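You operate a simulated robot arm through the tools that you are given. There is no shell and no other tool.

The job below is to be done with a simulated two-armed robot. You get a single attempt, and the scene is never put back.

Task
Check the teal photo tile on the light pad and file it in its slot.
Fine: its table number shows with the light pad on at high; the tile goes in the yellow slot with that number; switch the light pad off again and leave the other photo tiles alone.

Only the result counts: the job must be done as asked and must still hold three seconds after the hand-in. Knocking over, shifting, dropping, spilling or breaking anything else fails it.

Robot
Two 7-joint arms with fingered hands on one trunk that stands fixed in place. Base frame: the origin is at the foot of the trunk, x ahead of it, y to its left, z up. Units: mm, rad, N and s.
The left shoulder is at [84, 124, 1053], the right one opposite. With the tool pointing down near the work surface each hand reaches from about 540 to 900 mm from the base axis, measured 20 degrees to its own side. Payload 3.6 kg a hand.
The tool frame of a hand sits at the grasp point between the pads (the TCP): z along the fingers, y along the line on which they close. The tips reach 34 mm beyond it. The gripper opens to 116 mm; its body begins 40 mm behind the TCP. The gripper is a hand of 5 fingers: y runs from the thumb to the fingers, the wrist lies at [-16, -160, -164] in the tool frame, and closing takes about 1.5 s.
Orientation is that of the tool frame in the base frame, as [roll, pitch, yaw] about the fixed x, y, z axes, in that order (R = Rz(yaw) Ry(pitch) Rx(roll)). With the fingers straight down and the wrist toward the robot, the tool's x, y and z point along [0, 1, 0], [1, 0, 0] and [0, 0, -1] of the base frame.

Tools
- The arms move only by the tool jog_arm. It takes "left_increments", "right_increments" or both (then of equal length, played together; a hand with none holds still); each is a list of rows, each a list of 3 entries, a list of its own where there are three numbers: the shift along the base's x, y, z in units of 20 mm (1.0 is 20 mm), then the turn, a rotation vector about the base's x, y, z in units of 8 degrees (1.0 is 8 degrees), then the closure, from 0 (fully open) to 1 (shut). In form: [[[dx, dy, dz], [rx, ry, rz], fingers], ...]. A call has 1 to 20 rows; each row shifts and turns the commanded pose from where the row before left it. A call with a number of a shift or a turn outside -1 to 1 is refused whole. Rows are played at 5 a second. More than 50 mm and 0.15 rad between two rows, or a gripper value outside its range, and nothing of the call is played. Where a pose cannot be reached the arm comes as near as it can. A force on the tool above 80 N (or 10 N above the force at the start of the call, whichever is more), or a blocked arm, ends the call early, and 0.2 s more pass. The fingers move at their own pace (about 153 mm/s each) and stop on an object; they squeeze with about 31 N. The grip force told is the motor's: it shows also when the fingers shut on nothing. Time passes only in rows, and 0.2 s behind the last, so rows that do not move let the fingers close. It gives the time, the measured TCP pose, the force on the tool (base axes), the opening and the grip force at its end, in the units of the frame above (readings bear some noise), with the torque about the TCP (base axes, N m) and any sound that the robot's microphone picked up.
- Cameras (640 x 400 px; columns grow to the right, rows downward): "scene" is now at [188.4, -19.3, 1250.6]; the picture's right is [-0.20, -0.98, 0.00], its down [-0.33, 0.07, -0.94] and it looks along [0.92, -0.19, -0.34] (base axes); focal length 253 px, centre (320, 200). "left" rides on the left gripper at [-69, -134, -110] in its tool frame; the picture's right is [-0.77, -0.19, 0.61], its down [0.59, -0.58, 0.57] and it looks along [0.25, 0.80, 0.55] (tool axes); focal length 256 px, centre (320, 200). "right" rides on the right gripper at [69, -134, -110] in its tool frame; the picture's right is [-0.77, 0.19, -0.61], its down [-0.59, -0.58, 0.56] and it looks along [-0.25, 0.79, 0.55] (tool axes); focal length 256 px, centre (320, 200). There is no depth. A picture from a camera that has moved, and an enlarged one, comes with that camera's place and axes in the base frame and with its lens.
- get_image(camera): a new picture of that camera. The clock stands still meanwhile.
- move_column(by): moves the trunk up (or, below 0, down) by that many mm; the arms and the scene camera ride with it, the base frame stays. It gives what a move gives, with no picture.
- set_grasp(shape, hand): the hand has 5 fingers and takes this shape, open, in about a second: jaw (thumb against the fingers, like two jaws); tri (thumb and two fingers); tip (a fingertip pinch); poke (one finger out to press); point (the index stretched); flat (the hand flat); cup (the hand cupped); fist (a fist). The gripper value then closes the fingers along that shape, each until it touches; the sizes above hold for jaw. It gives what a move gives, with no picture.
- head_to(pan, tilt): turns the head with the scene camera to pan (to the left, within 1.501 rad either way) and tilt (down, from -0.506 to 1.204), counted from straight ahead of the robot (the tilt from the chest, where the trunk bows). It gives what a move gives.
- zoom(camera, box): a new picture of the part [left, top, right, bottom] of that camera's present view, enlarged. The clock stands still meanwhile.
- sign_off(): hands the job in; it is judged then, once.

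Nothing tells you positions but the pictures and the camera data. Unless the task says otherwise, let go and move clear before handing in.

The tools are called after "Request:" as a command line: name --argument value ..., lists and objects as JSON in quotes. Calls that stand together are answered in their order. jog_arm: Moves the arms, as the interface text tells. Its arguments: {"type":"object","properties":{"left_increments":{"type":"array","items":{"type":"array"}},"right_increments":{"type":"array","items":{"type":"array"}}},"required":[]} The other tools are called the same way: move_column (by) moves the trunk up or down; set_grasp (shape, hand) gives the hand a shape; head_to (pan, tilt) turns the head that bears the scene camera; get_image (camera) takes a picture; zoom (camera, box) takes an enlarged picture of a part of a camera's view; sign_off () hands the job in.

At the start:

```text
time_s: 0.0
left_position: [479.3, 143.3, 1169.1]
left_tool_rot: [-3.139, -0.002, 1.571]
left_contact_force: [-0.2, 0.7, -0.1]
left_wrist_torque: [0.0, 0.0, -0.05]
left_width: 115.6
left_finger_force: 0.1
left_shape: jaw
right_position: [486.5, -275.0, 1112.0]
right_tool_rot: [3.141, 0.001, 1.571]
right_contact_force: [-0.4, -1.0, 0.1]
right_wrist_torque: [0.0, -0.03, -0.01]
right_width: 115.8
right_finger_force: 0.1
right_shape: jaw
trunk travel left (down, up): [-250.0, 512.0]
head pan, tilt (commanded): [-0.199, 0.342]
```

scene: 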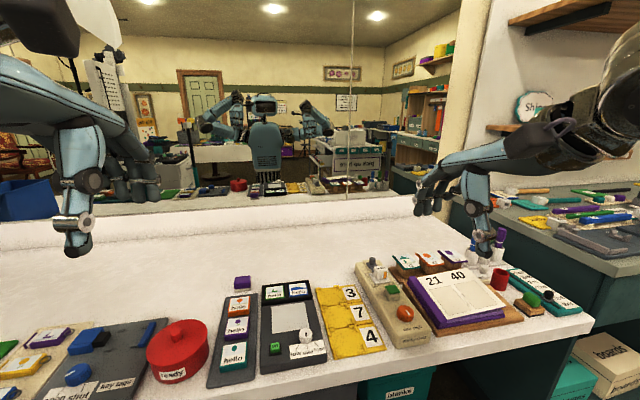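
right: 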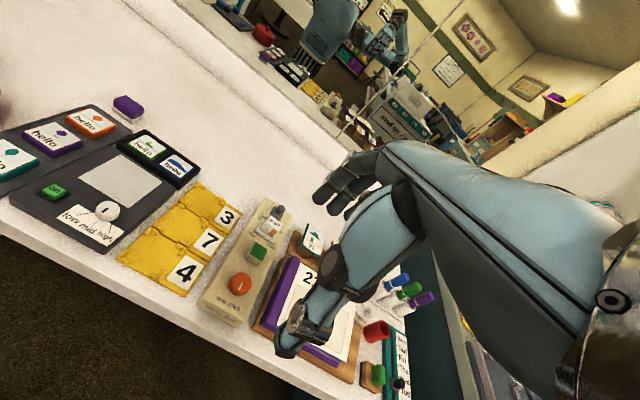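
left: 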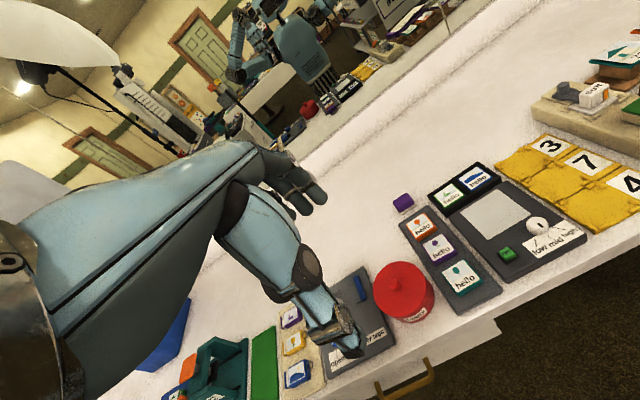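

I see a bench with a tray of three "hello" tiles (orange, purple, teal), a light pad with a green button and a low/mid/high dial, and a yellow rack with slots 3, 7, 4. I'll zoom in for a closer look before moving.

Request:
zoom --camera "scene" --box '[190, 260, 400, 390]'

Request:
zoom --camera "left" --box '[380, 120, 640, 300]'

Request:
zoom --camera "right" --box '[0, 90, 260, 300]'

```text
3.05 times, centred on (295, 325) of scene
camera zoom: at [188.4, -19.3, 1250.6], right [-0.2, -0.98, 0.0], down [-0.33, 0.07, -0.94], along [0.92, -0.19, -0.34], focal length 771 px, centre (396, -181)
```

zoom: 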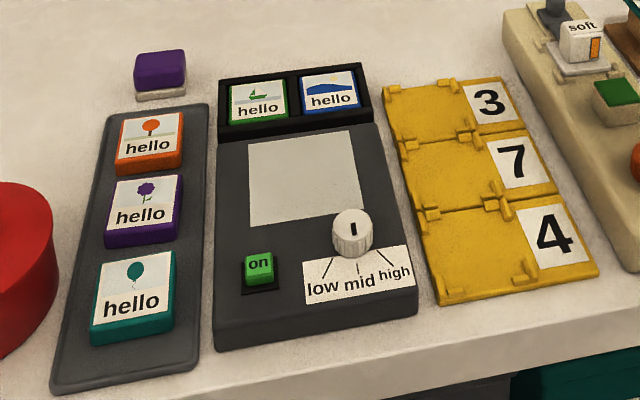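

```text
2.22 times, centred on (510, 210) of left
camera zoom: at [346.0, 75.3, 1279.8], right [-0.19, -0.77, -0.61], down [-0.58, 0.59, -0.56], along [0.79, 0.25, -0.55], focal length 569 px, centre (-102, 178)
```

zoom: 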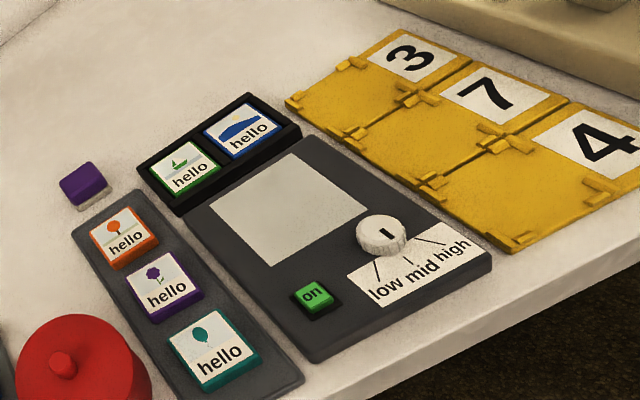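

```text
1.90 times, centred on (130, 195) of right
camera zoom: at [352.1, -205.8, 1221.7], right [0.19, -0.77, 0.61], down [-0.58, -0.59, -0.56], along [0.79, -0.25, -0.55], focal length 488 px, centre (682, 210)
```

zoom: 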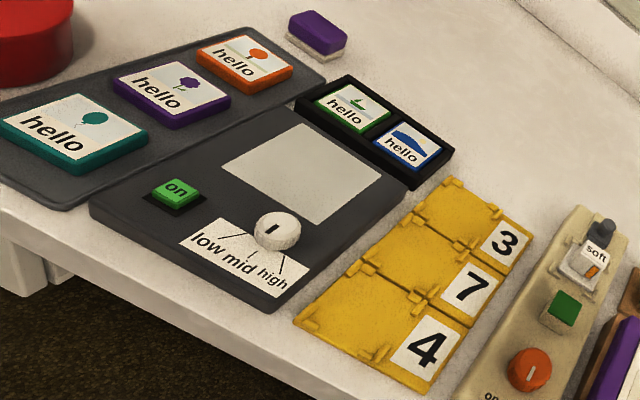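

The "7" label triangulates to roughly (655, -211, 779), so the bench top is near z = 770. I'll tilt the head down toward the light pad for a clearer view.

Request:
head_to --pan -0.1 --tilt 0.8

Request:
get_image --camera "scene"

```text
time_s: 0.9
left_position: [479.5, 144.9, 1169.4]
left_tool_rot: [-3.14, -0.001, 1.571]
left_contact_force: [-0.2, -0.6, 0.3]
left_wrist_torque: [-0.01, -0.01, -0.05]
left_width: 116.1
left_finger_force: 0.0
left_shape: jaw
right_position: [487.3, -273.5, 1111.9]
right_tool_rot: [-3.141, 0.0, 1.57]
right_contact_force: [-0.5, 1.0, -0.6]
right_wrist_torque: [-0.01, 0.02, -0.02]
right_width: 116.2
right_finger_force: 0.0
right_shape: jaw
trunk travel left (down, up): [-250.0, 512.0]
head pan, tilt (commanded): [-0.099, 0.799]
```

```text
taken
camera scene: at [177.4, -9.0, 1210.2], right [-0.1, -0.99, 0.0], down [-0.71, 0.07, -0.7], along [0.69, -0.07, -0.72], focal length 253 px, centre (320, 200)
```

scene: 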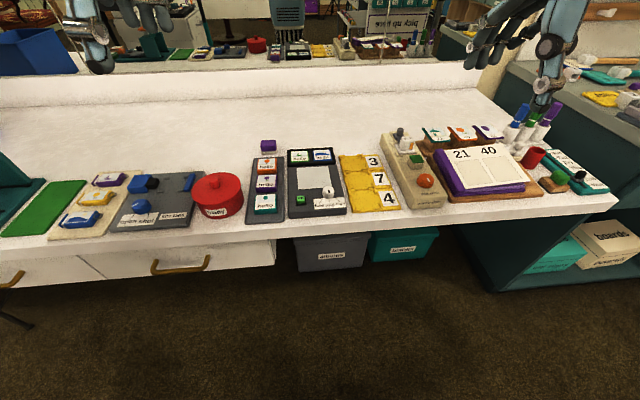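

Request:
zoom --camera "scene" --box '[240, 130, 410, 230]'

Request:
zoom --camera "scene" --box '[280, 145, 360, 220]'

Request:
zoom --camera "scene" --box '[330, 140, 410, 220]'

```text
3.76 times, centred on (325, 180) of scene
camera zoom: at [177.4, -9.0, 1210.2], right [-0.1, -0.99, 0.0], down [-0.71, 0.07, -0.7], along [0.69, -0.07, -0.72], focal length 953 px, centre (301, 275)
```

zoom: 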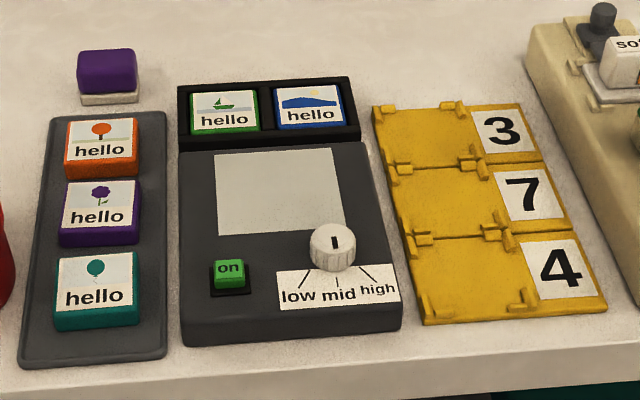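

```text
5.33 times, centred on (320, 182) of scene
camera zoom: at [177.4, -9.0, 1210.2], right [-0.1, -0.99, 0.0], down [-0.71, 0.07, -0.7], along [0.69, -0.07, -0.72], focal length 1350 px, centre (320, 293)
```

zoom: 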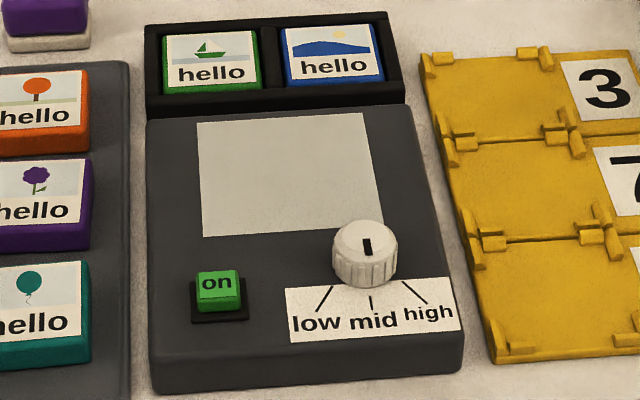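

```text
5.00 times, centred on (370, 180) of scene
camera zoom: at [177.4, -9.0, 1210.2], right [-0.1, -0.99, 0.0], down [-0.71, 0.07, -0.7], along [0.69, -0.07, -0.72], focal length 1265 px, centre (70, 300)
```

zoom: 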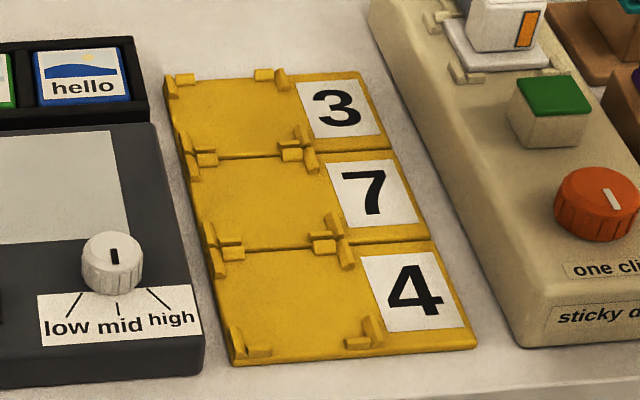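

The knob mark looks to be at mid, the teal tile sits near (590, 75), the pad screen near (663, -42), the button near (588, -6), and the dial near (595, -70). I'll bring the right hand into view high above the bench and check how its finger shapes look.

Request:
jog_arm --right_increments '[[[0.5, 0.9, -0.5], [0, 0, 0], 0], [[0.5, 0.9, -0.5], [0, 0, 0], 0], [[0.5, 0.9, -0.5], [0, 0, 0], 0], [[0.5, 0.9, -0.5], [0, 0, 0], 0], [[0.5, 0.9, -0.5], [0, 0, 0], 0], [[0.5, 0.9, -0.5], [0, 0, 0], 0], [[0.5, 0.9, -0.5], [0, 0, 0], 0], [[0.5, 0.9, -0.5], [0, 0, 0], 0], [[0.5, 0.9, -0.5], [0, 0, 0], 0], [[0.5, 0.9, -0.5], [0, 0, 0], 0]]'

Request:
set_grasp --shape "tip" --hand "right"

Request:
get_image --camera "scene"

Request:
get_image --camera "right"

Request:
get_image --camera "left"

```text
time_s: 3.1
left_position: [478.6, 144.8, 1168.2]
left_tool_rot: [-3.139, -0.002, 1.572]
left_contact_force: [0.7, 0.0, 0.2]
left_wrist_torque: [-0.01, 0.0, 0.01]
left_width: 115.8
left_finger_force: 0.0
left_shape: jaw
right_position: [589.8, -94.1, 1015.7]
right_tool_rot: [3.141, 0.002, 1.572]
right_contact_force: [0.0, 0.5, -0.3]
right_wrist_torque: [-0.03, -0.02, 0.02]
right_width: 115.6
right_finger_force: 0.0
right_shape: jaw
trunk travel left (down, up): [-250.0, 512.0]
head pan, tilt (commanded): [-0.099, 0.799]
```

```text
time_s: 4.0
left_position: [480.3, 142.6, 1169.1]
left_tool_rot: [-3.14, -0.001, 1.572]
left_contact_force: [-0.5, -0.8, 0.1]
left_wrist_torque: [0.02, -0.01, 0.02]
left_width: 116.0
left_finger_force: 0.1
left_shape: jaw
right_position: [587.2, -94.4, 1016.4]
right_tool_rot: [3.141, 0.0, 1.57]
right_contact_force: [-0.4, 0.2, -0.3]
right_wrist_torque: [-0.02, -0.01, 0.0]
right_width: 116.0
right_finger_force: 0.0
right_shape: tip
trunk travel left (down, up): [-250.0, 512.0]
head pan, tilt (commanded): [-0.099, 0.799]
```

```text
taken
camera scene: at [177.4, -8.8, 1210.1], right [-0.1, -0.99, 0.0], down [-0.71, 0.07, -0.7], along [0.69, -0.07, -0.72], focal length 253 px, centre (320, 200)
```

scene: 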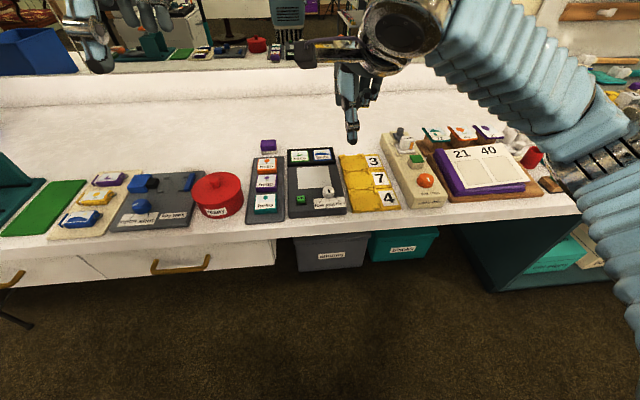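

```text
taken
camera right: at [453.2, -25.7, 1126.3], right [0.19, -0.77, 0.61], down [-0.58, -0.59, -0.56], along [0.79, -0.25, -0.55], focal length 256 px, centre (320, 200)
```

right: 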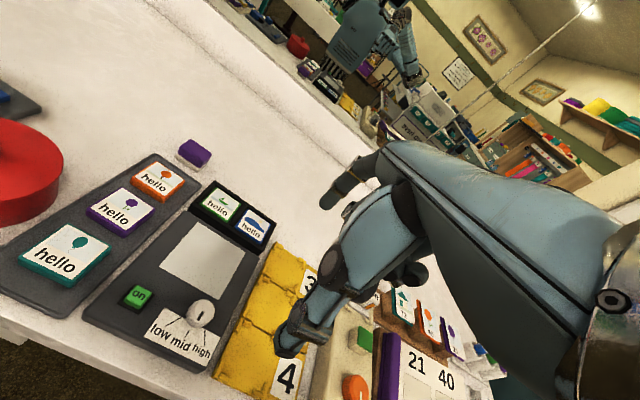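

```text
taken
camera left: at [346.0, 75.5, 1279.8], right [-0.19, -0.77, -0.61], down [-0.58, 0.59, -0.56], along [0.79, 0.25, -0.55], focal length 256 px, centre (320, 200)
```

left: 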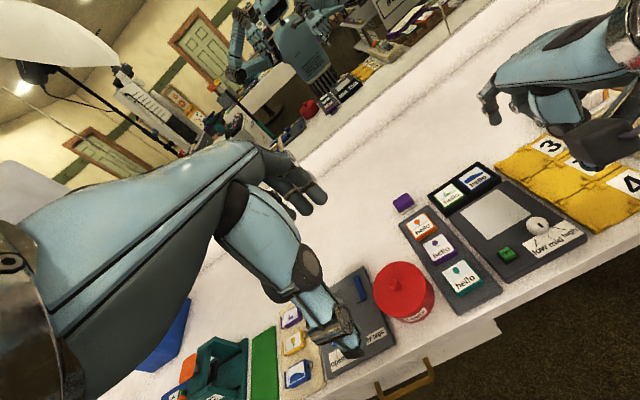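

Request:
zoom --camera "scene" --box '[280, 0, 460, 150]'

Request:
zoom --camera "right" --box '[230, 120, 470, 380]'

Request:
zoom --camera "left" --box '[440, 0, 640, 240]'

```text
2.67 times, centred on (370, 75) of scene
camera zoom: at [177.4, -8.8, 1210.1], right [-0.1, -0.99, 0.0], down [-0.71, 0.07, -0.7], along [0.69, -0.07, -0.72], focal length 675 px, centre (187, 533)
```

zoom: 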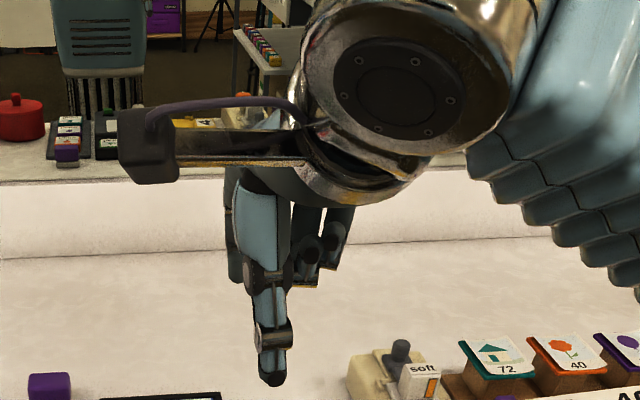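

```text
1.54 times, centred on (350, 250) of right
camera zoom: at [453.2, -25.7, 1126.3], right [0.19, -0.77, 0.61], down [-0.58, -0.59, -0.56], along [0.79, -0.25, -0.55], focal length 394 px, centre (274, 123)
```

zoom: 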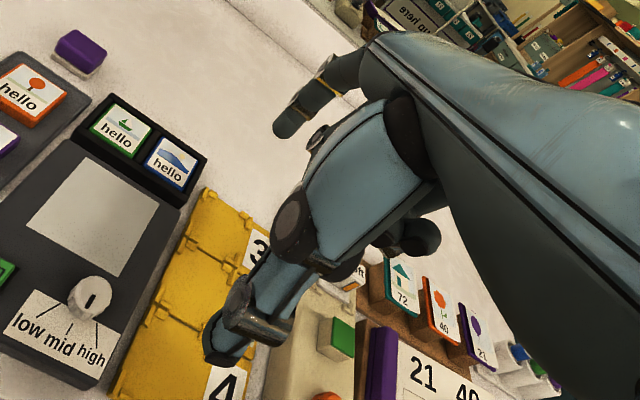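

```text
1.67 times, centred on (540, 120) of left
camera zoom: at [346.0, 75.5, 1279.8], right [-0.19, -0.77, -0.61], down [-0.58, 0.59, -0.56], along [0.79, 0.25, -0.55], focal length 427 px, centre (-47, 333)
```

zoom: 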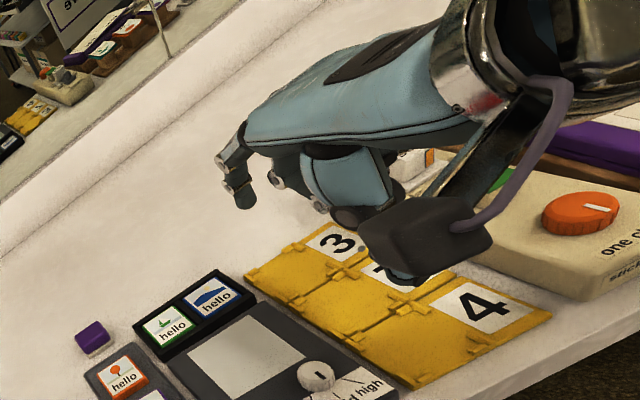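

The open tip pinch has the thumb and index at about ±58 mm along the closing line, with the other fingers folded. I'll test a partial closure in the air to see how the fingertips travel.

Request:
jog_arm --right_increments '[[[0, 0, 0], [0, 0, 0], 0.5], [[0, 0, 0], [0, 0, 0], 0.5], [[0, 0, 0], [0, 0, 0], 0.5], [[0, 0, 0], [0, 0, 0], 0.5]]'

Request:
zoom --camera "right" --box '[230, 120, 470, 380]'

Request:
zoom --camera "left" --box '[440, 0, 640, 240]'

Request:
zoom --camera "scene" --box '[280, 0, 460, 150]'

```text
time_s: 5.0
left_position: [479.1, 144.0, 1169.6]
left_tool_rot: [-3.141, 0.001, 1.57]
left_contact_force: [-0.9, -0.2, -0.3]
left_wrist_torque: [-0.02, 0.01, 0.0]
left_width: 115.9
left_finger_force: 0.1
left_shape: jaw
right_position: [588.0, -93.7, 1016.9]
right_tool_rot: [-3.14, 0.002, 1.57]
right_contact_force: [0.9, -1.1, 0.1]
right_wrist_torque: [0.04, 0.01, 0.01]
right_width: 59.0
right_finger_force: 0.1
right_shape: tip
trunk travel left (down, up): [-250.0, 512.0]
head pan, tilt (commanded): [-0.099, 0.799]
```

```text
1.54 times, centred on (350, 250) of right
camera zoom: at [453.3, -25.5, 1126.2], right [0.19, -0.77, 0.61], down [-0.58, -0.59, -0.56], along [0.79, -0.25, -0.55], focal length 394 px, centre (274, 123)
```

zoom: 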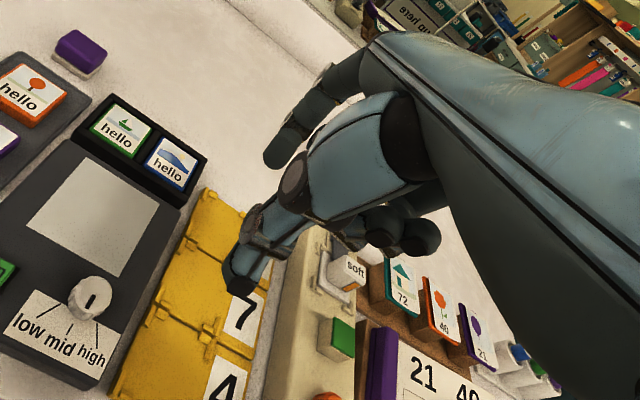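

```text
1.67 times, centred on (540, 120) of left
camera zoom: at [346.1, 75.6, 1279.8], right [-0.19, -0.77, -0.61], down [-0.58, 0.59, -0.56], along [0.79, 0.25, -0.55], focal length 427 px, centre (-47, 333)
```

zoom: 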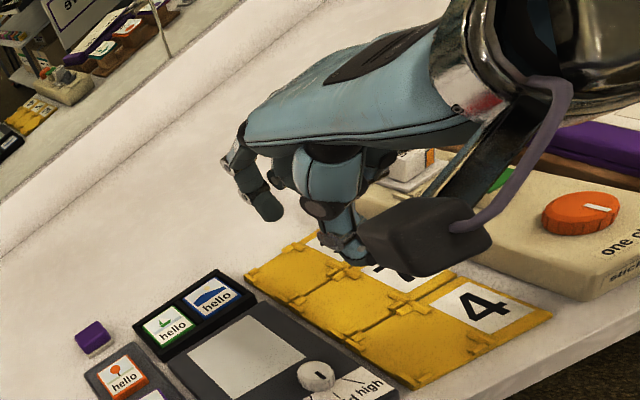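

```text
2.67 times, centred on (370, 75) of scene
camera zoom: at [177.4, -8.8, 1210.1], right [-0.1, -0.99, 0.0], down [-0.71, 0.07, -0.7], along [0.69, -0.07, -0.72], focal length 675 px, centre (187, 533)
```

zoom: 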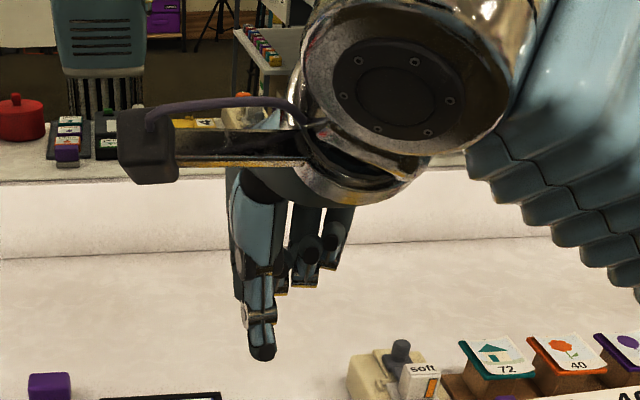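

The fingertips close in parallel with the tip depth staying at about 34 mm beyond the TCP. Now I'll zoom with both cameras on the tiles and pad to triangulate exact positions and heights.

Request:
zoom --camera "right" --box '[0, 130, 160, 330]'

Request:
zoom --camera "right" --box '[80, 170, 340, 390]'

Request:
zoom --camera "scene" --box '[240, 150, 320, 220]'

Request:
zoom --camera "left" --box '[380, 150, 560, 310]'

```text
2.00 times, centred on (80, 230) of right
camera zoom: at [453.3, -25.5, 1126.2], right [0.19, -0.77, 0.61], down [-0.58, -0.59, -0.56], along [0.79, -0.25, -0.55], focal length 512 px, centre (800, 140)
```

zoom: 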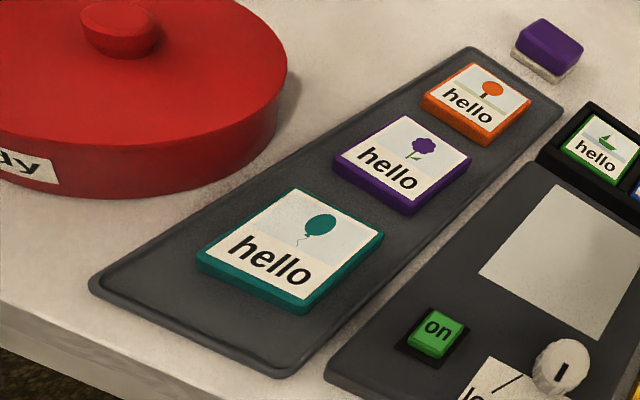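

```text
1.82 times, centred on (210, 280) of right
camera zoom: at [453.3, -25.5, 1126.2], right [0.19, -0.77, 0.61], down [-0.58, -0.59, -0.56], along [0.79, -0.25, -0.55], focal length 465 px, centre (520, 54)
```

zoom: 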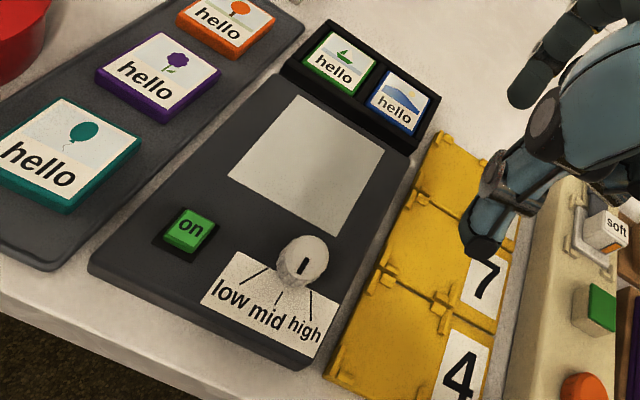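

```text
5.71 times, centred on (280, 185) of scene
camera zoom: at [177.4, -8.8, 1210.1], right [-0.1, -0.99, 0.0], down [-0.71, 0.07, -0.7], along [0.69, -0.07, -0.72], focal length 1446 px, centre (549, 286)
```

zoom: 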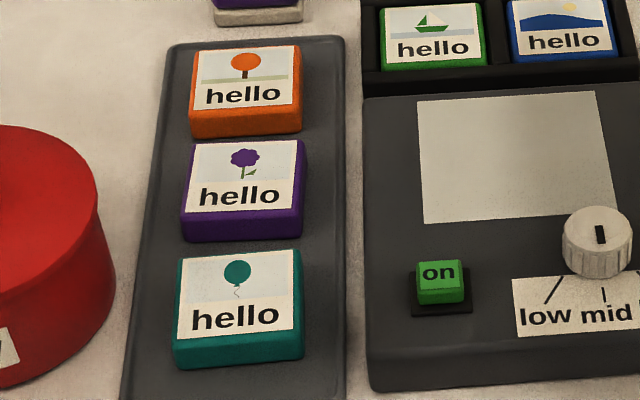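

```text
2.50 times, centred on (470, 230) of left
camera zoom: at [346.1, 75.6, 1279.8], right [-0.19, -0.77, -0.61], down [-0.58, 0.59, -0.56], along [0.79, 0.25, -0.55], focal length 640 px, centre (-55, 125)
```

zoom: 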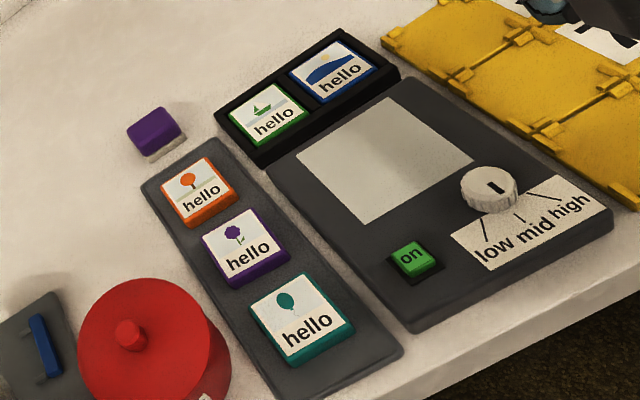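

I've triangulated the knob top at about (585, -69, 819), the button at (574, -5, 811), the teal tile centre at (581, 74) with its top near 800, and the screen centre at (657, -41). I'll lower the right hand over the knob in stages and check alignment before gripping.

Request:
jog_arm --right_increments '[[[0, 0.25, -0.95], [0, 0, 0], 0.5], [[0, 0.25, -0.95], [0, 0, 0], 0.5], [[0, 0.25, -0.95], [0, 0, 0], 0.5], [[0, 0.25, -0.95], [0, 0, 0], 0.5], [[0, 0.25, -0.95], [0, 0, 0], 0.5], [[-0.1, 0, -0.95], [0, 0, 0], 0.5], [[0, 0, 0], [0, 0, 0], 0.5]]'

Request:
get_image --camera "right"

Request:
zoom --camera "scene" --box '[240, 100, 420, 230]'

Request:
zoom --camera "left" --box '[420, 80, 640, 280]'

```text
time_s: 6.6
left_position: [479.0, 144.6, 1169.2]
left_tool_rot: [-3.14, 0.001, 1.571]
left_contact_force: [0.3, 0.2, 0.5]
left_wrist_torque: [0.03, 0.02, 0.01]
left_width: 116.1
left_finger_force: 0.0
left_shape: jaw
right_position: [584.0, -69.9, 897.9]
right_tool_rot: [3.141, 0.0, 1.57]
right_contact_force: [-0.2, 0.6, 0.3]
right_wrist_torque: [-0.01, 0.0, 0.0]
right_width: 58.9
right_finger_force: 0.1
right_shape: tip
trunk travel left (down, up): [-250.0, 512.0]
head pan, tilt (commanded): [-0.099, 0.799]
```

```text
taken
camera right: at [449.8, -1.3, 1009.1], right [0.19, -0.77, 0.61], down [-0.58, -0.59, -0.56], along [0.79, -0.25, -0.55], focal length 256 px, centre (320, 200)
```

right: 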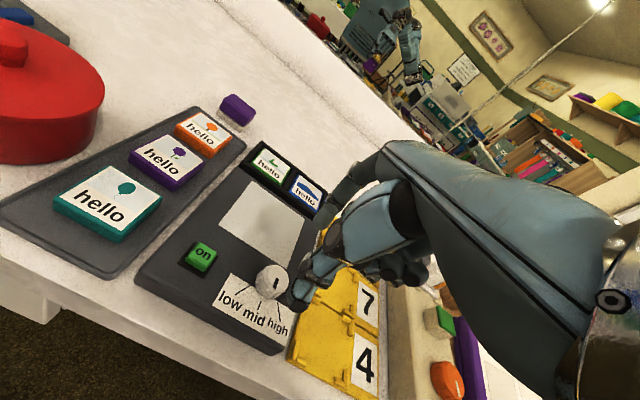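

```text
3.08 times, centred on (330, 165) of scene
camera zoom: at [177.4, -8.8, 1210.1], right [-0.1, -0.99, 0.0], down [-0.71, 0.07, -0.7], along [0.69, -0.07, -0.72], focal length 779 px, centre (289, 308)
```

zoom: 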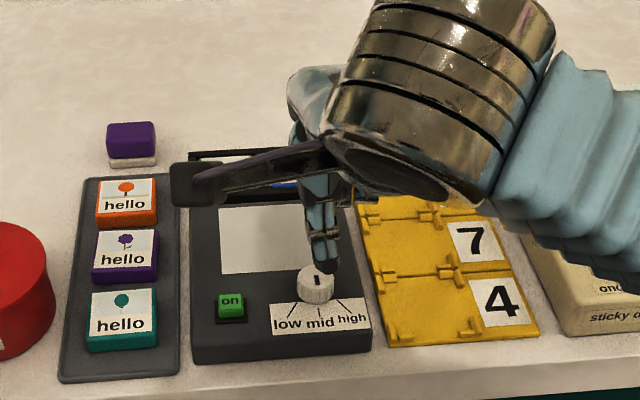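

```text
2.00 times, centred on (530, 180) of left
camera zoom: at [346.0, 75.6, 1279.8], right [-0.19, -0.77, -0.61], down [-0.58, 0.59, -0.56], along [0.79, 0.25, -0.55], focal length 512 px, centre (-100, 240)
```

zoom: 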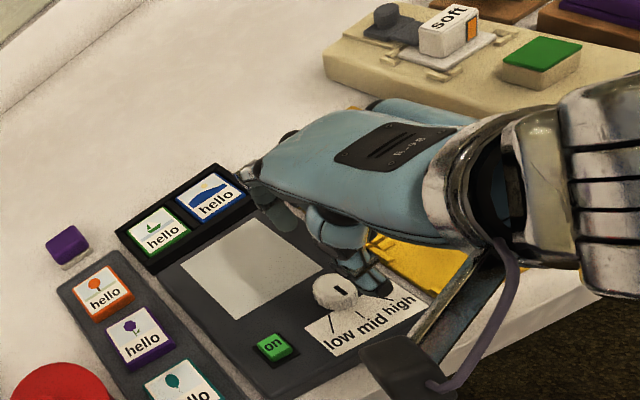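

Request:
zoom --camera "right" --box '[170, 220, 330, 340]'

Request:
zoom --camera "right" --box '[0, 90, 250, 290]'

```text
3.33 times, centred on (250, 280) of right
camera zoom: at [449.8, -1.3, 1009.1], right [0.19, -0.77, 0.61], down [-0.58, -0.59, -0.56], along [0.79, -0.25, -0.55], focal length 853 px, centre (553, -67)
```

zoom: 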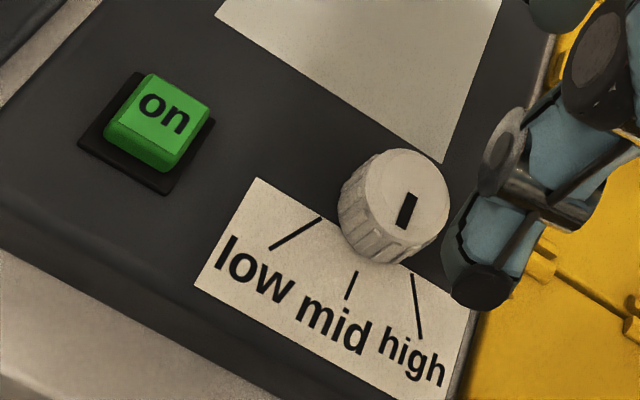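

```text
2.00 times, centred on (125, 190) of right
camera zoom: at [449.8, -1.3, 1009.1], right [0.19, -0.77, 0.61], down [-0.58, -0.59, -0.56], along [0.79, -0.25, -0.55], focal length 512 px, centre (710, 220)
```

zoom: 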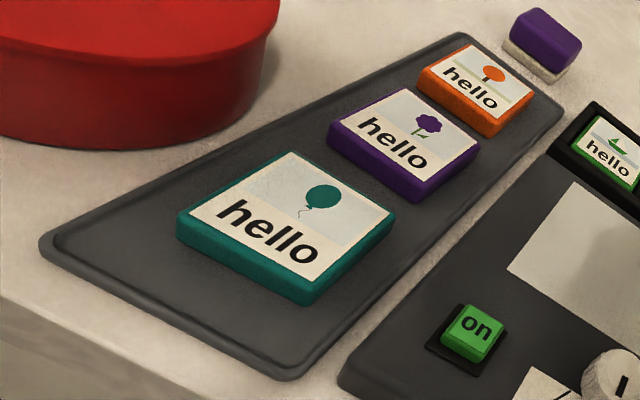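

The knob mark points to "mid", and the hand is centred over the knob at about (584, -70). I'll descend so the fingertips sit beside the knob just above the pad surface.

Request:
jog_arm --right_increments '[[[0, 0, -0.9], [0, 0, 0], 0.5], [[0, 0, -0.9], [0, 0, 0], 0.5], [[0, 0, -0.5], [0, 0, 0], 0.5], [[0, 0, -0.4], [0, 0, 0], 0.5], [[0, 0, 0], [0, 0, 0], 0.5]]'

Request:
zoom --camera "right" --box '[170, 150, 410, 340]'

Request:
zoom --camera "left" --box '[460, 150, 620, 280]'

Request:
zoom --camera "scene" --box '[280, 130, 380, 220]'

```text
time_s: 7.8
left_position: [479.4, 144.5, 1167.9]
left_tool_rot: [-3.138, -0.001, 1.571]
left_contact_force: [0.3, -0.5, 0.6]
left_wrist_torque: [0.01, 0.01, 0.0]
left_width: 115.7
left_finger_force: 0.0
left_shape: jaw
right_position: [585.5, -69.7, 843.7]
right_tool_rot: [-3.14, -0.001, 1.572]
right_contact_force: [0.1, 0.2, 0.3]
right_wrist_torque: [0.0, -0.02, 0.0]
right_width: 59.1
right_finger_force: 0.2
right_shape: tip
trunk travel left (down, up): [-250.0, 512.0]
head pan, tilt (commanded): [-0.099, 0.799]
```

```text
2.11 times, centred on (290, 245) of right
camera zoom: at [451.2, -0.5, 953.7], right [0.19, -0.77, 0.61], down [-0.58, -0.59, -0.56], along [0.79, -0.25, -0.55], focal length 539 px, centre (383, 105)
```

zoom: 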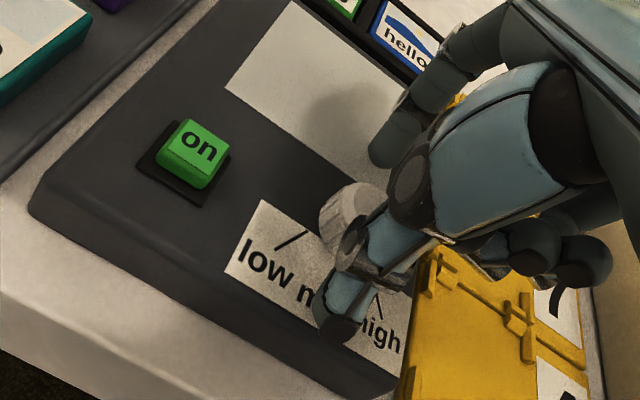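

```text
3.08 times, centred on (540, 215) of left
camera zoom: at [346.0, 75.6, 1279.8], right [-0.19, -0.77, -0.61], down [-0.58, 0.59, -0.56], along [0.79, 0.25, -0.55], focal length 788 px, centre (-357, 154)
```

zoom: 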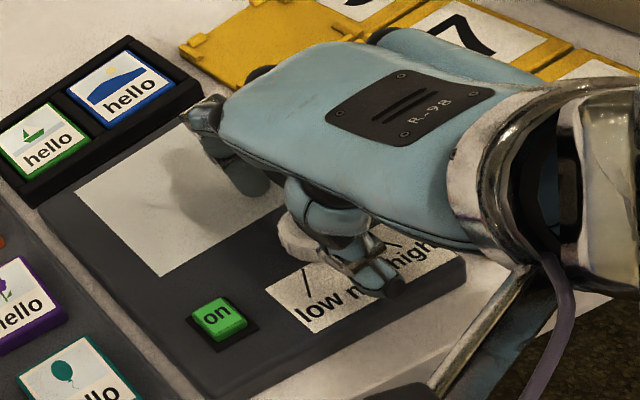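

```text
4.44 times, centred on (330, 175) of scene
camera zoom: at [177.4, -8.8, 1210.1], right [-0.1, -0.99, 0.0], down [-0.71, 0.07, -0.7], along [0.69, -0.07, -0.72], focal length 1125 px, centre (276, 311)
```

zoom: 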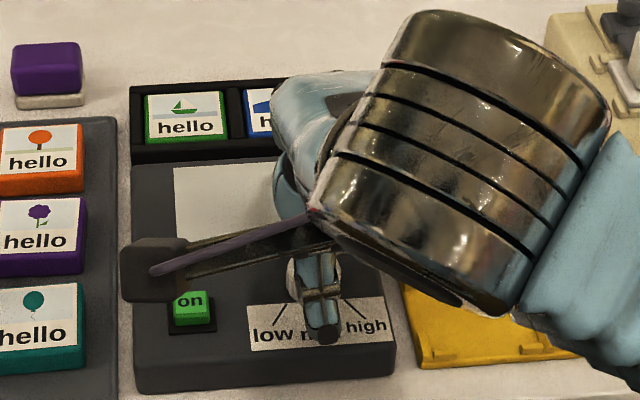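

The fingers straddle the knob correctly. I'll drop another 5 mm and close gently on it.

Request:
jog_arm --right_increments '[[[0, 0, -0.25], [0, 0, 0], 0.5], [[0, 0, 0], [0, 0, 0], 0.6], [[0, 0, 0], [0, 0, 0], 0.7], [[0, 0, 0], [0, 0, 0], 0.8], [[0, 0, 0], [0, 0, 0], 0.85], [[0, 0, 0], [0, 0, 0], 0.85]]'

Request:
zoom --camera "right" --box '[170, 150, 410, 340]'

Request:
zoom --camera "left" --box '[460, 150, 620, 280]'

```text
time_s: 9.2
left_position: [477.2, 144.4, 1170.4]
left_tool_rot: [3.141, -0.001, 1.574]
left_contact_force: [0.1, 0.5, 0.3]
left_wrist_torque: [0.0, -0.04, 0.0]
left_width: 115.8
left_finger_force: 0.1
left_shape: jaw
right_position: [584.8, -66.7, 840.5]
right_tool_rot: [3.137, -0.001, 1.573]
right_contact_force: [-4.3, 2.1, 19.7]
right_wrist_torque: [0.18, 0.64, 0.01]
right_width: 17.6
right_finger_force: 31.0
right_shape: tip
trunk travel left (down, up): [-250.0, 512.0]
head pan, tilt (commanded): [-0.099, 0.799]
```

```text
2.11 times, centred on (290, 245) of right
camera zoom: at [449.0, 0.5, 950.1], right [0.19, -0.77, 0.61], down [-0.57, -0.59, -0.57], along [0.8, -0.24, -0.55], focal length 539 px, centre (383, 105)
```

zoom: 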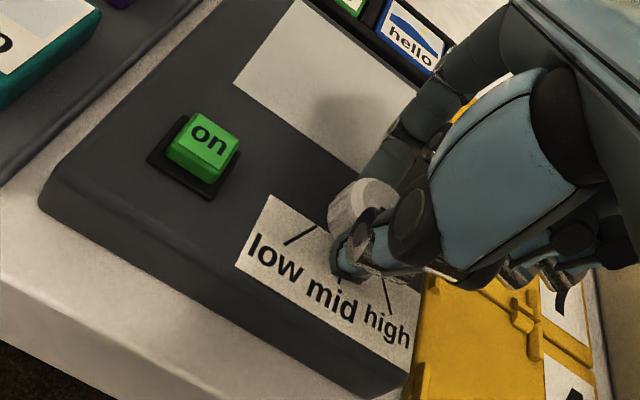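

```text
3.08 times, centred on (540, 215) of left
camera zoom: at [343.7, 76.4, 1280.6], right [-0.19, -0.77, -0.61], down [-0.58, 0.59, -0.57], along [0.8, 0.25, -0.55], focal length 788 px, centre (-357, 154)
```

zoom: 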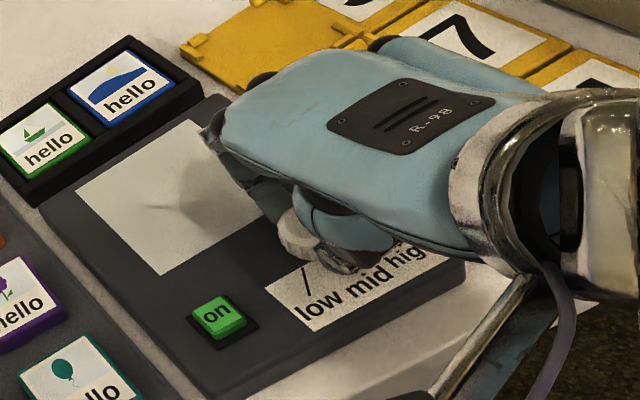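

Request:
zoom --camera "scene" --box '[290, 160, 370, 220]'

Request:
zoom --camera "right" --box '[260, 180, 400, 290]'

```text
6.67 times, centred on (330, 190) of scene
camera zoom: at [175.2, -8.1, 1210.6], right [-0.1, -1.0, 0.0], down [-0.71, 0.07, -0.7], along [0.69, -0.07, -0.72], focal length 1687 px, centre (253, 267)
```

zoom: 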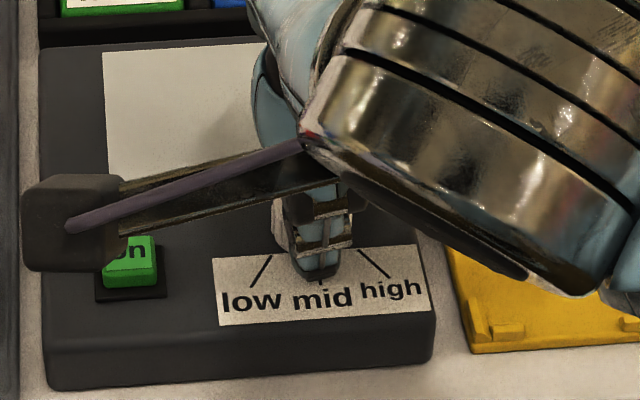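

```text
3.64 times, centred on (330, 235) of right
camera zoom: at [449.0, 0.5, 950.1], right [0.19, -0.77, 0.61], down [-0.57, -0.59, -0.57], along [0.8, -0.24, -0.55], focal length 931 px, centre (284, 73)
```

zoom: 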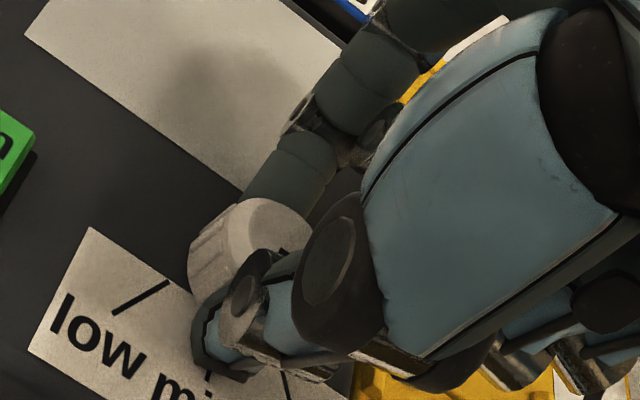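

The fingers are on the knob, but there's about 20 N of downward push, so the tips are probably touching the pad. I'll open, rise a few millimetres, and re-grip more lightly.

Request:
jog_arm --right_increments '[[[0, 0, 0], [0, 0, 0], 0.65], [[0, 0, 0.2], [0, 0, 0], 0.65], [[0, 0, 0], [0, 0, 0], 0.65], [[0, 0, 0], [0, 0, 0], 0.65]]'

Request:
jog_arm --right_increments '[[[0, 0, 0], [0, 0, 0], 0.7], [[0, 0, 0], [0, 0, 0], 0.7], [[0, 0, 0], [0, 0, 0], 0.7]]'

Request:
jog_arm --right_increments '[[[0, 0, 0], [0, 0, 0], 0.75], [[0, 0, 0], [0, 0, 0], 0.75], [[0, 0, 0], [0, 0, 0], 0.75]]'

Request:
zoom --camera "right" --box '[260, 180, 400, 290]'

```text
time_s: 10.2
left_position: [479.4, 143.5, 1168.6]
left_tool_rot: [-3.14, 0.0, 1.57]
left_contact_force: [-0.5, 0.3, 0.5]
left_wrist_torque: [0.0, 0.01, 0.0]
left_width: 115.9
left_finger_force: 0.0
left_shape: jaw
right_position: [584.7, -69.7, 840.8]
right_tool_rot: [-3.138, 0.001, 1.571]
right_contact_force: [0.7, -0.4, 0.3]
right_wrist_torque: [-0.02, 0.02, 0.03]
right_width: 40.4
right_finger_force: 0.1
right_shape: tip
trunk travel left (down, up): [-250.0, 512.0]
head pan, tilt (commanded): [-0.099, 0.799]
```

```text
time_s: 11.0
left_position: [480.4, 144.1, 1167.8]
left_tool_rot: [-3.138, 0.0, 1.57]
left_contact_force: [0.5, 0.0, -1.5]
left_wrist_torque: [0.05, -0.01, 0.03]
left_width: 115.9
left_finger_force: 0.1
left_shape: jaw
right_position: [585.0, -69.6, 841.4]
right_tool_rot: [-3.14, -0.001, 1.571]
right_contact_force: [-0.6, 0.5, 0.5]
right_wrist_torque: [0.0, -0.03, 0.0]
right_width: 36.3
right_finger_force: 0.1
right_shape: tip
trunk travel left (down, up): [-250.0, 512.0]
head pan, tilt (commanded): [-0.099, 0.799]
```

```text
time_s: 11.8
left_position: [479.8, 143.7, 1167.9]
left_tool_rot: [-3.141, 0.0, 1.571]
left_contact_force: [-0.3, -0.4, -0.3]
left_wrist_torque: [-0.03, -0.01, -0.02]
left_width: 115.7
left_finger_force: 0.1
left_shape: jaw
right_position: [584.8, -69.3, 842.3]
right_tool_rot: [3.142, -0.001, 1.57]
right_contact_force: [0.4, -0.2, -0.3]
right_wrist_torque: [0.0, 0.04, -0.06]
right_width: 30.6
right_finger_force: 0.0
right_shape: tip
trunk travel left (down, up): [-250.0, 512.0]
head pan, tilt (commanded): [-0.099, 0.799]
```

```text
3.64 times, centred on (330, 235) of right
camera zoom: at [450.0, -0.6, 952.0], right [0.19, -0.77, 0.61], down [-0.58, -0.59, -0.56], along [0.79, -0.25, -0.55], focal length 931 px, centre (284, 73)
```

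zoom: 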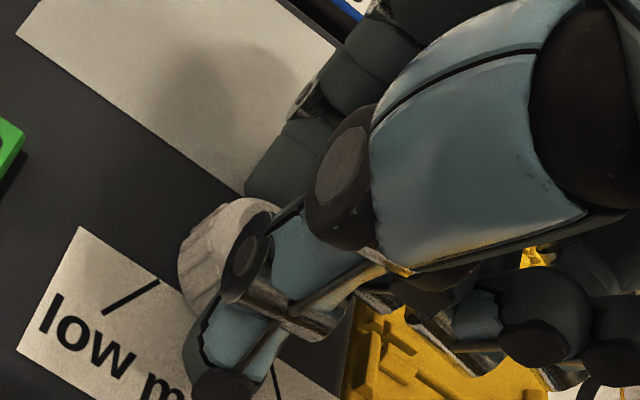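

Request:
jog_arm --right_increments '[[[0, -0.08, 0], [0, 0, 0], 0.78], [[0, 0, 0], [0, 0, 0], 0.78], [[0, 0, 0], [0, 0, 0], 0.78]]'

Request:
jog_arm --right_increments '[[[0, 0, 0], [0, 0, 0], 0.81], [[0, 0, 0], [0, 0, 0], 0.81], [[0, 0, 0], [0, 0, 0], 0.81]]'

Request:
zoom --camera "right" --box '[260, 180, 400, 290]'

Request:
zoom --camera "left" --box '[480, 180, 580, 260]'

```text
time_s: 12.6
left_position: [479.2, 144.1, 1169.6]
left_tool_rot: [-3.14, -0.001, 1.572]
left_contact_force: [0.1, 0.0, -0.4]
left_wrist_torque: [0.0, 0.01, 0.05]
left_width: 116.0
left_finger_force: 0.0
left_shape: jaw
right_position: [585.0, -70.5, 841.2]
right_tool_rot: [3.14, 0.001, 1.569]
right_contact_force: [-0.3, -0.4, -0.1]
right_wrist_torque: [0.0, -0.01, -0.02]
right_width: 26.5
right_finger_force: 0.0
right_shape: tip
trunk travel left (down, up): [-250.0, 512.0]
head pan, tilt (commanded): [-0.099, 0.799]
```

```text
time_s: 13.4
left_position: [479.1, 143.8, 1168.5]
left_tool_rot: [-3.141, 0.001, 1.571]
left_contact_force: [-0.1, 0.0, -0.2]
left_wrist_torque: [0.01, 0.01, 0.01]
left_width: 115.6
left_finger_force: 0.0
left_shape: jaw
right_position: [584.5, -70.9, 840.6]
right_tool_rot: [-3.14, 0.002, 1.571]
right_contact_force: [-1.6, -0.2, -0.6]
right_wrist_torque: [-0.03, 0.03, 0.0]
right_width: 22.8
right_finger_force: 0.1
right_shape: tip
trunk travel left (down, up): [-250.0, 512.0]
head pan, tilt (commanded): [-0.099, 0.799]
```

```text
3.64 times, centred on (330, 235) of right
camera zoom: at [449.5, -2.7, 952.2], right [0.19, -0.77, 0.61], down [-0.58, -0.59, -0.56], along [0.79, -0.25, -0.55], focal length 931 px, centre (284, 73)
```

zoom: 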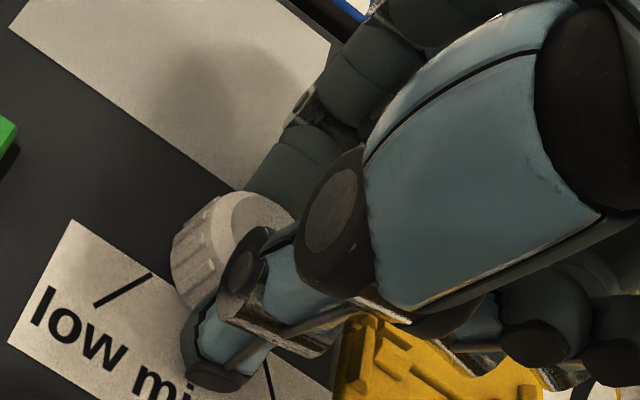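

```text
5.00 times, centred on (530, 220) of left
camera zoom: at [345.9, 75.5, 1279.8], right [-0.19, -0.77, -0.61], down [-0.58, 0.59, -0.56], along [0.79, 0.25, -0.55], focal length 1280 px, centre (-730, 100)
```

zoom: 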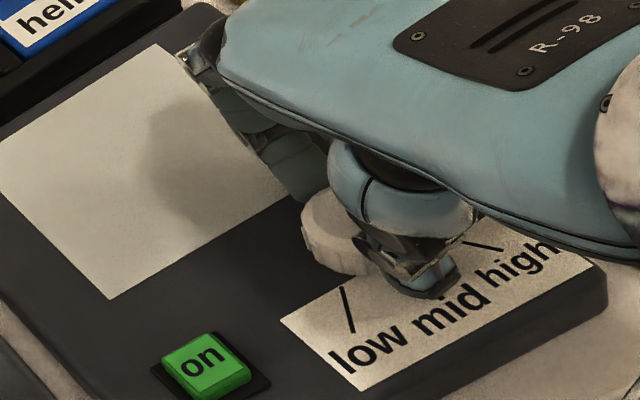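

Request:
jog_arm --right_increments '[[[0, 0, 0], [0, 0, 0], 0.83], [[0, 0, 0], [0, 0, 0], 0.83], [[0, 0, 0], [0, 0, 0], 0.83]]'

Request:
jog_arm --right_increments '[[[0, 0, 0], [0, 0, 0], 0.85], [[0, 0, 0], [0, 0, 0], 0.85], [[0, 0, 0], [0, 0, 0], 0.85]]'

Request:
zoom --camera "right" --box '[260, 180, 400, 290]'

Request:
zoom --camera "left" --box '[480, 180, 580, 260]'

```text
time_s: 14.2
left_position: [481.0, 143.7, 1168.6]
left_tool_rot: [-3.14, 0.001, 1.57]
left_contact_force: [0.5, 0.5, 0.1]
left_wrist_torque: [-0.02, 0.0, -0.01]
left_width: 116.1
left_finger_force: 0.1
left_shape: jaw
right_position: [584.7, -72.4, 840.4]
right_tool_rot: [-3.138, 0.0, 1.57]
right_contact_force: [0.0, -1.1, -6.9]
right_wrist_torque: [-0.01, -0.1, -0.01]
right_width: 17.3
right_finger_force: 30.8
right_shape: tip
trunk travel left (down, up): [-250.0, 512.0]
head pan, tilt (commanded): [-0.099, 0.799]
```

```text
time_s: 15.0
left_position: [479.7, 144.1, 1169.1]
left_tool_rot: [-3.139, 0.001, 1.572]
left_contact_force: [-0.7, -0.4, 0.4]
left_wrist_torque: [0.0, 0.0, 0.03]
left_width: 116.0
left_finger_force: 0.1
left_shape: jaw
right_position: [584.4, -71.6, 841.7]
right_tool_rot: [3.141, -0.001, 1.571]
right_contact_force: [0.4, -1.8, -3.3]
right_wrist_torque: [-0.04, -0.11, -0.01]
right_width: 17.4
right_finger_force: 30.7
right_shape: tip
trunk travel left (down, up): [-250.0, 512.0]
head pan, tilt (commanded): [-0.099, 0.799]
```

```text
3.64 times, centred on (330, 235) of right
camera zoom: at [450.0, -3.0, 952.2], right [0.19, -0.77, 0.61], down [-0.58, -0.59, -0.56], along [0.79, -0.25, -0.55], focal length 931 px, centre (284, 73)
```

zoom: 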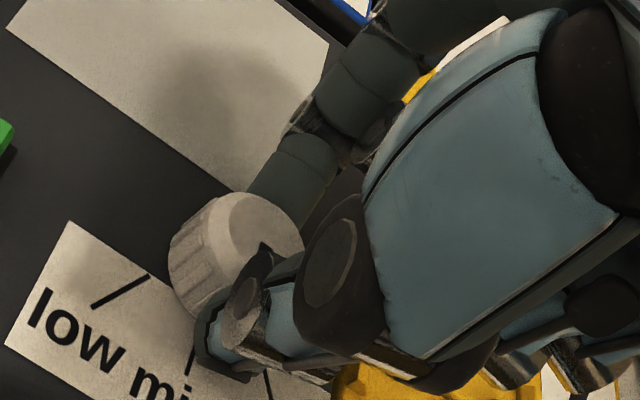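

```text
5.00 times, centred on (530, 220) of left
camera zoom: at [346.4, 75.2, 1279.7], right [-0.19, -0.77, -0.61], down [-0.58, 0.59, -0.56], along [0.79, 0.25, -0.56], focal length 1280 px, centre (-730, 100)
```

zoom: 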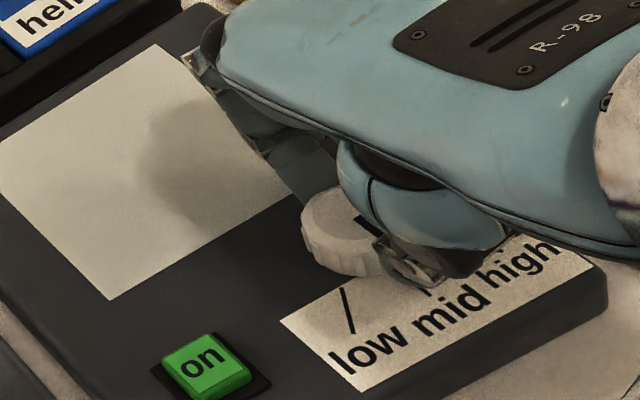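

The grip on the knob is firm now, with only a small vertical force. I'll turn it counter-clockwise, seen from above, toward "high" in small steps.

Request:
jog_arm --right_increments '[[[0, 0, 0], [0, 0, 0.7], 0.85], [[0, 0, 0], [0, 0, 0.7], 0.85], [[0, 0, 0], [0, 0, 0.7], 0.85], [[0, 0, 0], [0, 0, 0.7], 0.85]]'

Request:
zoom --camera "left" --box '[480, 180, 580, 260]'

Request:
zoom --camera "right" --box '[220, 160, 400, 310]'

Request:
zoom --camera "scene" --box '[280, 140, 370, 220]'

```text
time_s: 16.0
left_position: [480.9, 144.3, 1168.9]
left_tool_rot: [-3.141, 0.0, 1.573]
left_contact_force: [0.1, 0.2, -0.3]
left_wrist_torque: [-0.02, 0.0, 0.0]
left_width: 115.8
left_finger_force: 0.1
left_shape: jaw
right_position: [586.5, -70.5, 840.6]
right_tool_rot: [3.141, 0.002, 1.962]
right_contact_force: [5.7, -1.0, -3.8]
right_wrist_torque: [0.02, -0.26, -0.03]
right_width: 17.5
right_finger_force: 31.4
right_shape: tip
trunk travel left (down, up): [-250.0, 512.0]
head pan, tilt (commanded): [-0.099, 0.799]
```

```text
5.00 times, centred on (530, 220) of left
camera zoom: at [347.2, 75.5, 1279.4], right [-0.19, -0.77, -0.61], down [-0.58, 0.59, -0.56], along [0.79, 0.25, -0.56], focal length 1280 px, centre (-730, 100)
```

zoom: 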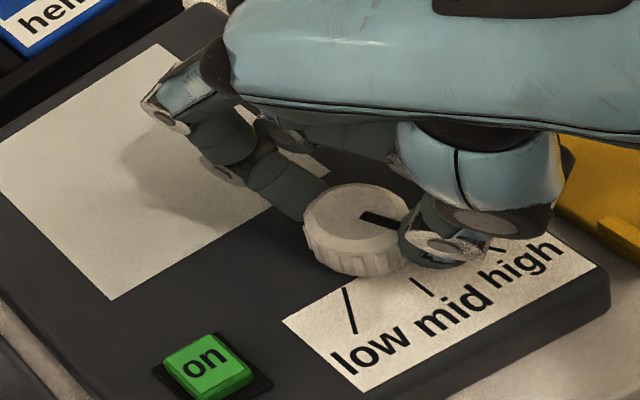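

```text
2.67 times, centred on (310, 235) of right
camera zoom: at [434.5, -59.1, 952.2], right [0.47, -0.64, 0.61], down [-0.31, -0.77, -0.56], along [0.83, 0.08, -0.55], focal length 683 px, centre (347, 107)
```

zoom: 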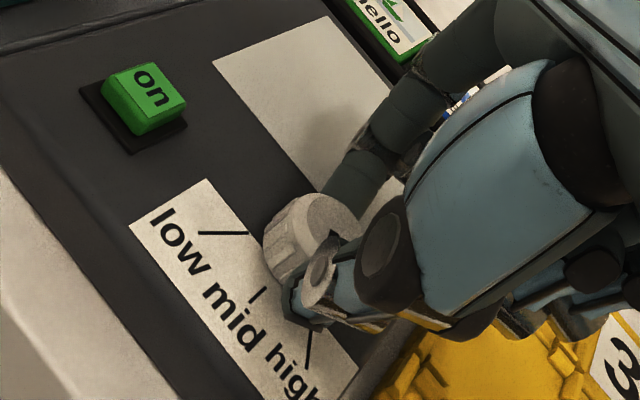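

```text
5.00 times, centred on (325, 180) of scene
camera zoom: at [178.5, -8.9, 1209.9], right [-0.1, -1.0, 0.0], down [-0.71, 0.07, -0.7], along [0.69, -0.07, -0.72], focal length 1265 px, centre (295, 300)
```

zoom: 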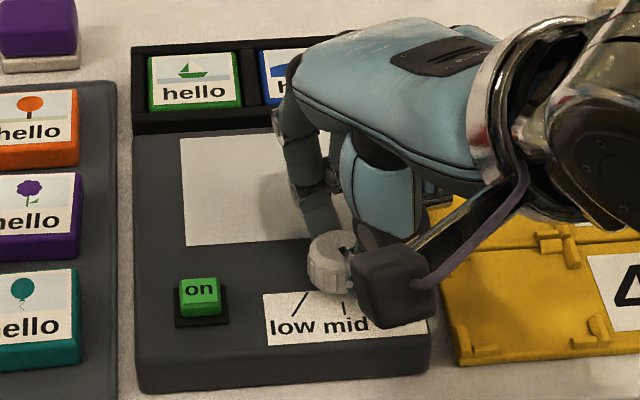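

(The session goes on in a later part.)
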